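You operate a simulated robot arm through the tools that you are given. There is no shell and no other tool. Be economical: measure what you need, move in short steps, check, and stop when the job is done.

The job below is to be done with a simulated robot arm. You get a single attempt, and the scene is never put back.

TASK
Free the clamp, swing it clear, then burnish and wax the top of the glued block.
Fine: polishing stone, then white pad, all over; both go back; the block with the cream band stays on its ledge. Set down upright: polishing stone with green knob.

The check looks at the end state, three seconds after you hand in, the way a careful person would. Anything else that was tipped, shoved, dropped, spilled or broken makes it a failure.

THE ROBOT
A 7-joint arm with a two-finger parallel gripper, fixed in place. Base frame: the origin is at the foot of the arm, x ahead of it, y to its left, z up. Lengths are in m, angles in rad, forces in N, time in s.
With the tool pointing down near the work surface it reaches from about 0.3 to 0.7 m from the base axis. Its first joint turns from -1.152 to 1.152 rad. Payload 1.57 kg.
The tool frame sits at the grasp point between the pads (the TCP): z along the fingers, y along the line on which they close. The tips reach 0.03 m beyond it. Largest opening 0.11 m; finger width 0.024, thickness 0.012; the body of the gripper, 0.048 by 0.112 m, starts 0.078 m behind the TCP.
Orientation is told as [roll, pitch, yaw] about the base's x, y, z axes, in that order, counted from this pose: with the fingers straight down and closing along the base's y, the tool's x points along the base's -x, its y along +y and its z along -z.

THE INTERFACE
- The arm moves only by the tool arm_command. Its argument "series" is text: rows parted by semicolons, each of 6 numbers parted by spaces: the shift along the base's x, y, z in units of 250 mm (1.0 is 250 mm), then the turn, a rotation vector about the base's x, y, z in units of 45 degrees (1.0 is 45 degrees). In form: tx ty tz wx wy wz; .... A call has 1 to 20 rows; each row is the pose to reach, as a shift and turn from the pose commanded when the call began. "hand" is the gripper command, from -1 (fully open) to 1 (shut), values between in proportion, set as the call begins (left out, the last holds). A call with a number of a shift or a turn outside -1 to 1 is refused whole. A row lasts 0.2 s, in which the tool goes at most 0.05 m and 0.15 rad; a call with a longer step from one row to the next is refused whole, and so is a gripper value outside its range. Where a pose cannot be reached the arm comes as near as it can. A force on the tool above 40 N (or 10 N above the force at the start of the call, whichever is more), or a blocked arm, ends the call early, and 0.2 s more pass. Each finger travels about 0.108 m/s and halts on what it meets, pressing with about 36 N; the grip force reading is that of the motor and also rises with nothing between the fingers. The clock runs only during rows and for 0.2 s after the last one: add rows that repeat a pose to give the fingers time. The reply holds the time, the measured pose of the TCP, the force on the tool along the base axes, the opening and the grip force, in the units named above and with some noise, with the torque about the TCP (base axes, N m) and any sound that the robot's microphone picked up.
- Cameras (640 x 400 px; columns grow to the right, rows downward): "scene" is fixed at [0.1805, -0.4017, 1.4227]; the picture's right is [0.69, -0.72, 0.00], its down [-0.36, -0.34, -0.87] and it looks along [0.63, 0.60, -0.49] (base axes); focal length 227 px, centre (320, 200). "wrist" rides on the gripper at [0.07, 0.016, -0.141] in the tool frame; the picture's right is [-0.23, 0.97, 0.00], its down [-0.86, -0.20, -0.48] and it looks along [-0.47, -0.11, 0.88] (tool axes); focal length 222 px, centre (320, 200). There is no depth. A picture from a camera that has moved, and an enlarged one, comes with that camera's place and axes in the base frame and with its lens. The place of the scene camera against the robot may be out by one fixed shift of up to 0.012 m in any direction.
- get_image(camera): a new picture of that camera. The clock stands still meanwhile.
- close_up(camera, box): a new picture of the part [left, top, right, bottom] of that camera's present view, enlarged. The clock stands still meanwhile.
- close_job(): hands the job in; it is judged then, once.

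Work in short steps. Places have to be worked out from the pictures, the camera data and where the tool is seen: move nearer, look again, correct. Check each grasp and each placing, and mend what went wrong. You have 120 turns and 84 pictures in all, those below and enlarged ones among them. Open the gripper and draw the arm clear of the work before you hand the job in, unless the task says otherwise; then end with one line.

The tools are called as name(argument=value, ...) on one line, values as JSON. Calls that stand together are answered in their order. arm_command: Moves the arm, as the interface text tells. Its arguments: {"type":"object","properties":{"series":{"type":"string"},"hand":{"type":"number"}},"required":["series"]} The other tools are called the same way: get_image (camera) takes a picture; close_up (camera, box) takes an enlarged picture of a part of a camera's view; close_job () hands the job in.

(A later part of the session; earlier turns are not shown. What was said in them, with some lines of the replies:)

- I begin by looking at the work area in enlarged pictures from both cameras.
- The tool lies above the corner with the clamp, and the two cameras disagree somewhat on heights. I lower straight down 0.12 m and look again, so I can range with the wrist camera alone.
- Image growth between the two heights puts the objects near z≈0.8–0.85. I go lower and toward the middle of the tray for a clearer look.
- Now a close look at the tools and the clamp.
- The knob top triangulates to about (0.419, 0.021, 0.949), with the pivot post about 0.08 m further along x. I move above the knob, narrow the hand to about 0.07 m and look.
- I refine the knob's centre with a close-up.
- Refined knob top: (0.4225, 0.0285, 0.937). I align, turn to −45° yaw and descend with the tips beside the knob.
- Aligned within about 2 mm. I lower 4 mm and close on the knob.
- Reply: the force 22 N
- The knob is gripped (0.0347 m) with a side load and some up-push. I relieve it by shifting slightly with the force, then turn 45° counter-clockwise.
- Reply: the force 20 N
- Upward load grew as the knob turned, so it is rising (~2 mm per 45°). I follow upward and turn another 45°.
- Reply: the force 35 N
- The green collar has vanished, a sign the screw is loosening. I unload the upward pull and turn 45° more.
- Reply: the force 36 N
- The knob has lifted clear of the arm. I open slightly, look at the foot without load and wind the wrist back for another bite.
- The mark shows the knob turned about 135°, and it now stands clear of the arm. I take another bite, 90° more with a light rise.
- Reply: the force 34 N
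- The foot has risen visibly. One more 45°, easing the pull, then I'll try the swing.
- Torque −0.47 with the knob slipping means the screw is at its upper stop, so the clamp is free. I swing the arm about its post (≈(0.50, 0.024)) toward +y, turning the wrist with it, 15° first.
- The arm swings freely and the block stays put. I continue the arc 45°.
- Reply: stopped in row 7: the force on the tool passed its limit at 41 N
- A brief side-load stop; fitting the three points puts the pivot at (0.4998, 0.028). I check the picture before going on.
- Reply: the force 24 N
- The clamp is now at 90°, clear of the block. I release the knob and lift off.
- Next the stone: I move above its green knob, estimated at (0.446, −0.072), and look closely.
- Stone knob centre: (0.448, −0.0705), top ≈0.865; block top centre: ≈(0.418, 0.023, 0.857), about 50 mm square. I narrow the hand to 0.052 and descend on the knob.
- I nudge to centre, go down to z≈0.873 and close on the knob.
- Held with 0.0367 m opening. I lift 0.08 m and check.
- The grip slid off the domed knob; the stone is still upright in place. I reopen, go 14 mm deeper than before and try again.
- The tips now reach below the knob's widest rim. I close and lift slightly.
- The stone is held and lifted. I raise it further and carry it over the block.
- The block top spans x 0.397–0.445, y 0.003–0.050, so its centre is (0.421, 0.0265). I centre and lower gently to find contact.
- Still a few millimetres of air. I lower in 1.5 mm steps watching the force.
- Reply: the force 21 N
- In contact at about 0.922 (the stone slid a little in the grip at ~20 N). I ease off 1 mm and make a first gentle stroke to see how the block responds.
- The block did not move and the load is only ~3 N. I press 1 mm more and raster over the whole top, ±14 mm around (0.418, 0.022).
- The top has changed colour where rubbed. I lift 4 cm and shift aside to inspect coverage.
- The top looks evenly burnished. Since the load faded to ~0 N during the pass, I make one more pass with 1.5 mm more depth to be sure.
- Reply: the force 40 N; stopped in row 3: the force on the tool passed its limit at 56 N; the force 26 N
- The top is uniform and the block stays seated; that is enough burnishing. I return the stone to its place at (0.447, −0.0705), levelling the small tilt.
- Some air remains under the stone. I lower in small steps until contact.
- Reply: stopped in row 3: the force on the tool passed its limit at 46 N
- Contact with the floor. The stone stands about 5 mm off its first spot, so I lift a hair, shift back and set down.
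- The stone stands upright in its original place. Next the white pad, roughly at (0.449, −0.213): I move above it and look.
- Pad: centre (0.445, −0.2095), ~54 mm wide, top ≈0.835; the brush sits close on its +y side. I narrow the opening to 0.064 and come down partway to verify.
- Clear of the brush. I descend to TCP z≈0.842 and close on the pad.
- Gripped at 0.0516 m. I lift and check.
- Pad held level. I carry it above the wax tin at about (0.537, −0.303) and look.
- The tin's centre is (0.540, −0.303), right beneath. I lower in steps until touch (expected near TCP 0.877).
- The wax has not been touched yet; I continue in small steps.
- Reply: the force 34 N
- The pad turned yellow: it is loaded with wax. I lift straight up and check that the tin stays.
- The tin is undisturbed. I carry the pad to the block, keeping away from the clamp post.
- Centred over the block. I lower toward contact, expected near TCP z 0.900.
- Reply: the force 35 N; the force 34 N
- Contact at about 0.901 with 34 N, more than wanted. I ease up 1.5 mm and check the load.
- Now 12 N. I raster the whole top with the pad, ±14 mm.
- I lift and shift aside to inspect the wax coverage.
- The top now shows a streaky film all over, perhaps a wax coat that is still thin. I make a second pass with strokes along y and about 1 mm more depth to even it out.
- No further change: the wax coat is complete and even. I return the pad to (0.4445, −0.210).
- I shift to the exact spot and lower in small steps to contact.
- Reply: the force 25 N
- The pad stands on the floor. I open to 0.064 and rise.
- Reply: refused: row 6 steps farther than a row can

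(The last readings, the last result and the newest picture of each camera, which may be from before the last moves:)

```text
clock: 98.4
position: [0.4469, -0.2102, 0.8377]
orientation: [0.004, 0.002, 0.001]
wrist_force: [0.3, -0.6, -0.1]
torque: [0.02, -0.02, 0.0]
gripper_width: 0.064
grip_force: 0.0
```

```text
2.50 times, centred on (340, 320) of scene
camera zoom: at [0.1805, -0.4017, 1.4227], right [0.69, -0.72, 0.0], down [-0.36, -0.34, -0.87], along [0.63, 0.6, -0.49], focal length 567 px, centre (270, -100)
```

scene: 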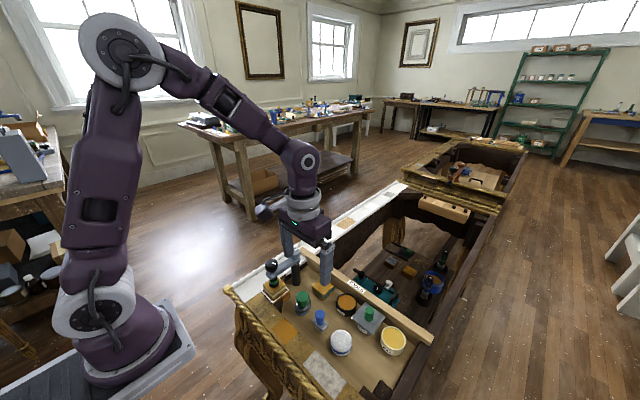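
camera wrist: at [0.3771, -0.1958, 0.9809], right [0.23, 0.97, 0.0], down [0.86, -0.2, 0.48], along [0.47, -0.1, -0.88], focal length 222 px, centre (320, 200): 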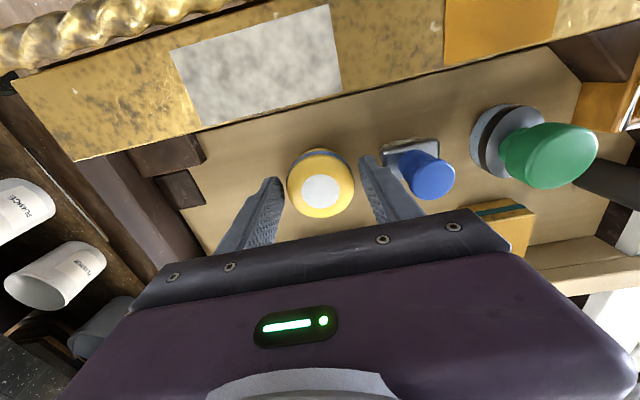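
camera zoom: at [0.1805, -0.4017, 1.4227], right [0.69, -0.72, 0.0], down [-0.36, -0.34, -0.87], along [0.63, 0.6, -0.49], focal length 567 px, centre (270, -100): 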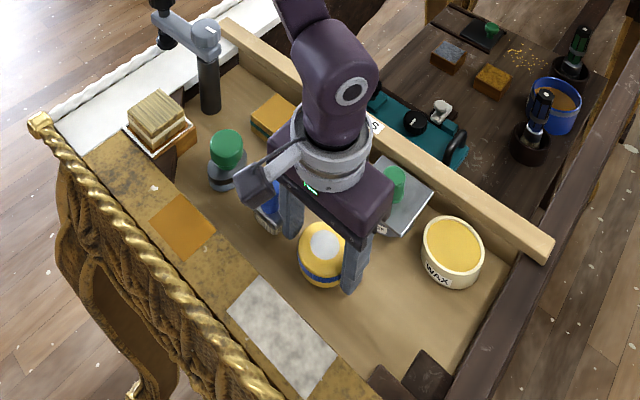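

The rise was refused as one row was too long; the fingers are open and clear. I lift with shorter rows.

arm_command(series="0 0 0.06 0 0 0; 0 0 0.16 0 0 0; 0 0 0.3 0 0 0; 0 0 0.46 0 0 0; 0 0 0.62 0 0 0; -0.05 0 0.76 0 0 0; -0.1 0 0.9 0 0 0; -0.15 0 1 0 0 0; -0.15 0 1 0 0 0")

close_up(camera="scene", box=[220, 240, 460, 400])

get_image(camera="wrist")

```text
clock: 100.4
position: [0.409, -0.2111, 1.0871]
orientation: [0.003, 0.0, 0.001]
wrist_force: [-0.7, 0.3, 0.1]
torque: [-0.01, -0.01, -0.03]
gripper_width: 0.0639
grip_force: 0.1
```

```text
2.50 times, centred on (340, 320) of scene
camera zoom: at [0.1805, -0.4017, 1.4227], right [0.69, -0.72, 0.0], down [-0.36, -0.34, -0.87], along [0.63, 0.6, -0.49], focal length 567 px, centre (270, -100)
```

zoom: 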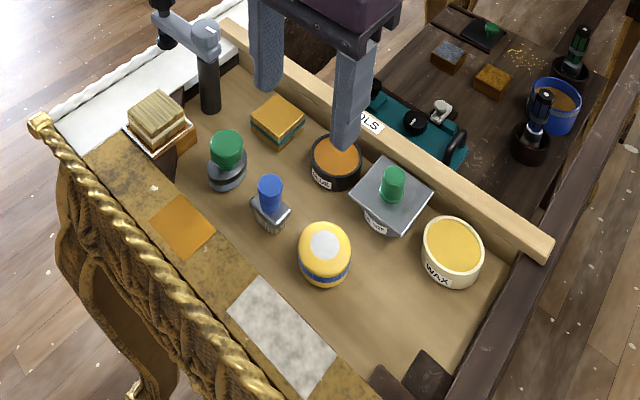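

```text
10 pictures are left
camera wrist: at [0.3397, -0.1965, 1.2301], right [0.23, 0.97, 0.0], down [0.86, -0.2, 0.48], along [0.47, -0.11, -0.88], focal length 222 px, centre (320, 200)
```

wrist: 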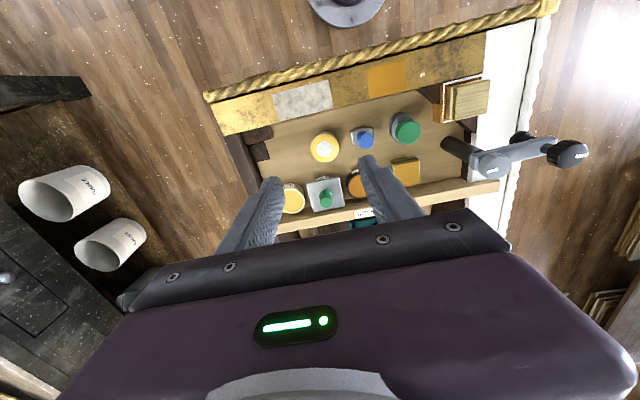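

Everything stands in its place, the clamp is swung aside and the block sits on its ledge with its top finished. I open the hand fully, clear of the work, and hand in.

arm_command(series="0 0 0.15 0 0 0; 0 0 0.3 0 0 0; 0 0 0.3 0 0 0", hand=-1)

close_job()

```text
clock: 101.2
position: [0.4095, -0.2106, 1.1635]
orientation: [0.004, 0.002, 0.002]
wrist_force: [-0.4, -0.2, 0.0]
torque: [-0.02, 0.07, -0.01]
gripper_width: 0.1101
grip_force: 0.1
```

```text
The job is handed in.
```

The job is handed in: I freed the clamp and swung it 90° clear, burnished and waxed the block's top all over (an even, slightly streaky wax coat), and set the stone (upright) and the white pad back within a few millimetres of where they started; the block stayed on its ledge, though one burnishing pass hit a 56 N stop without visibly moving it.
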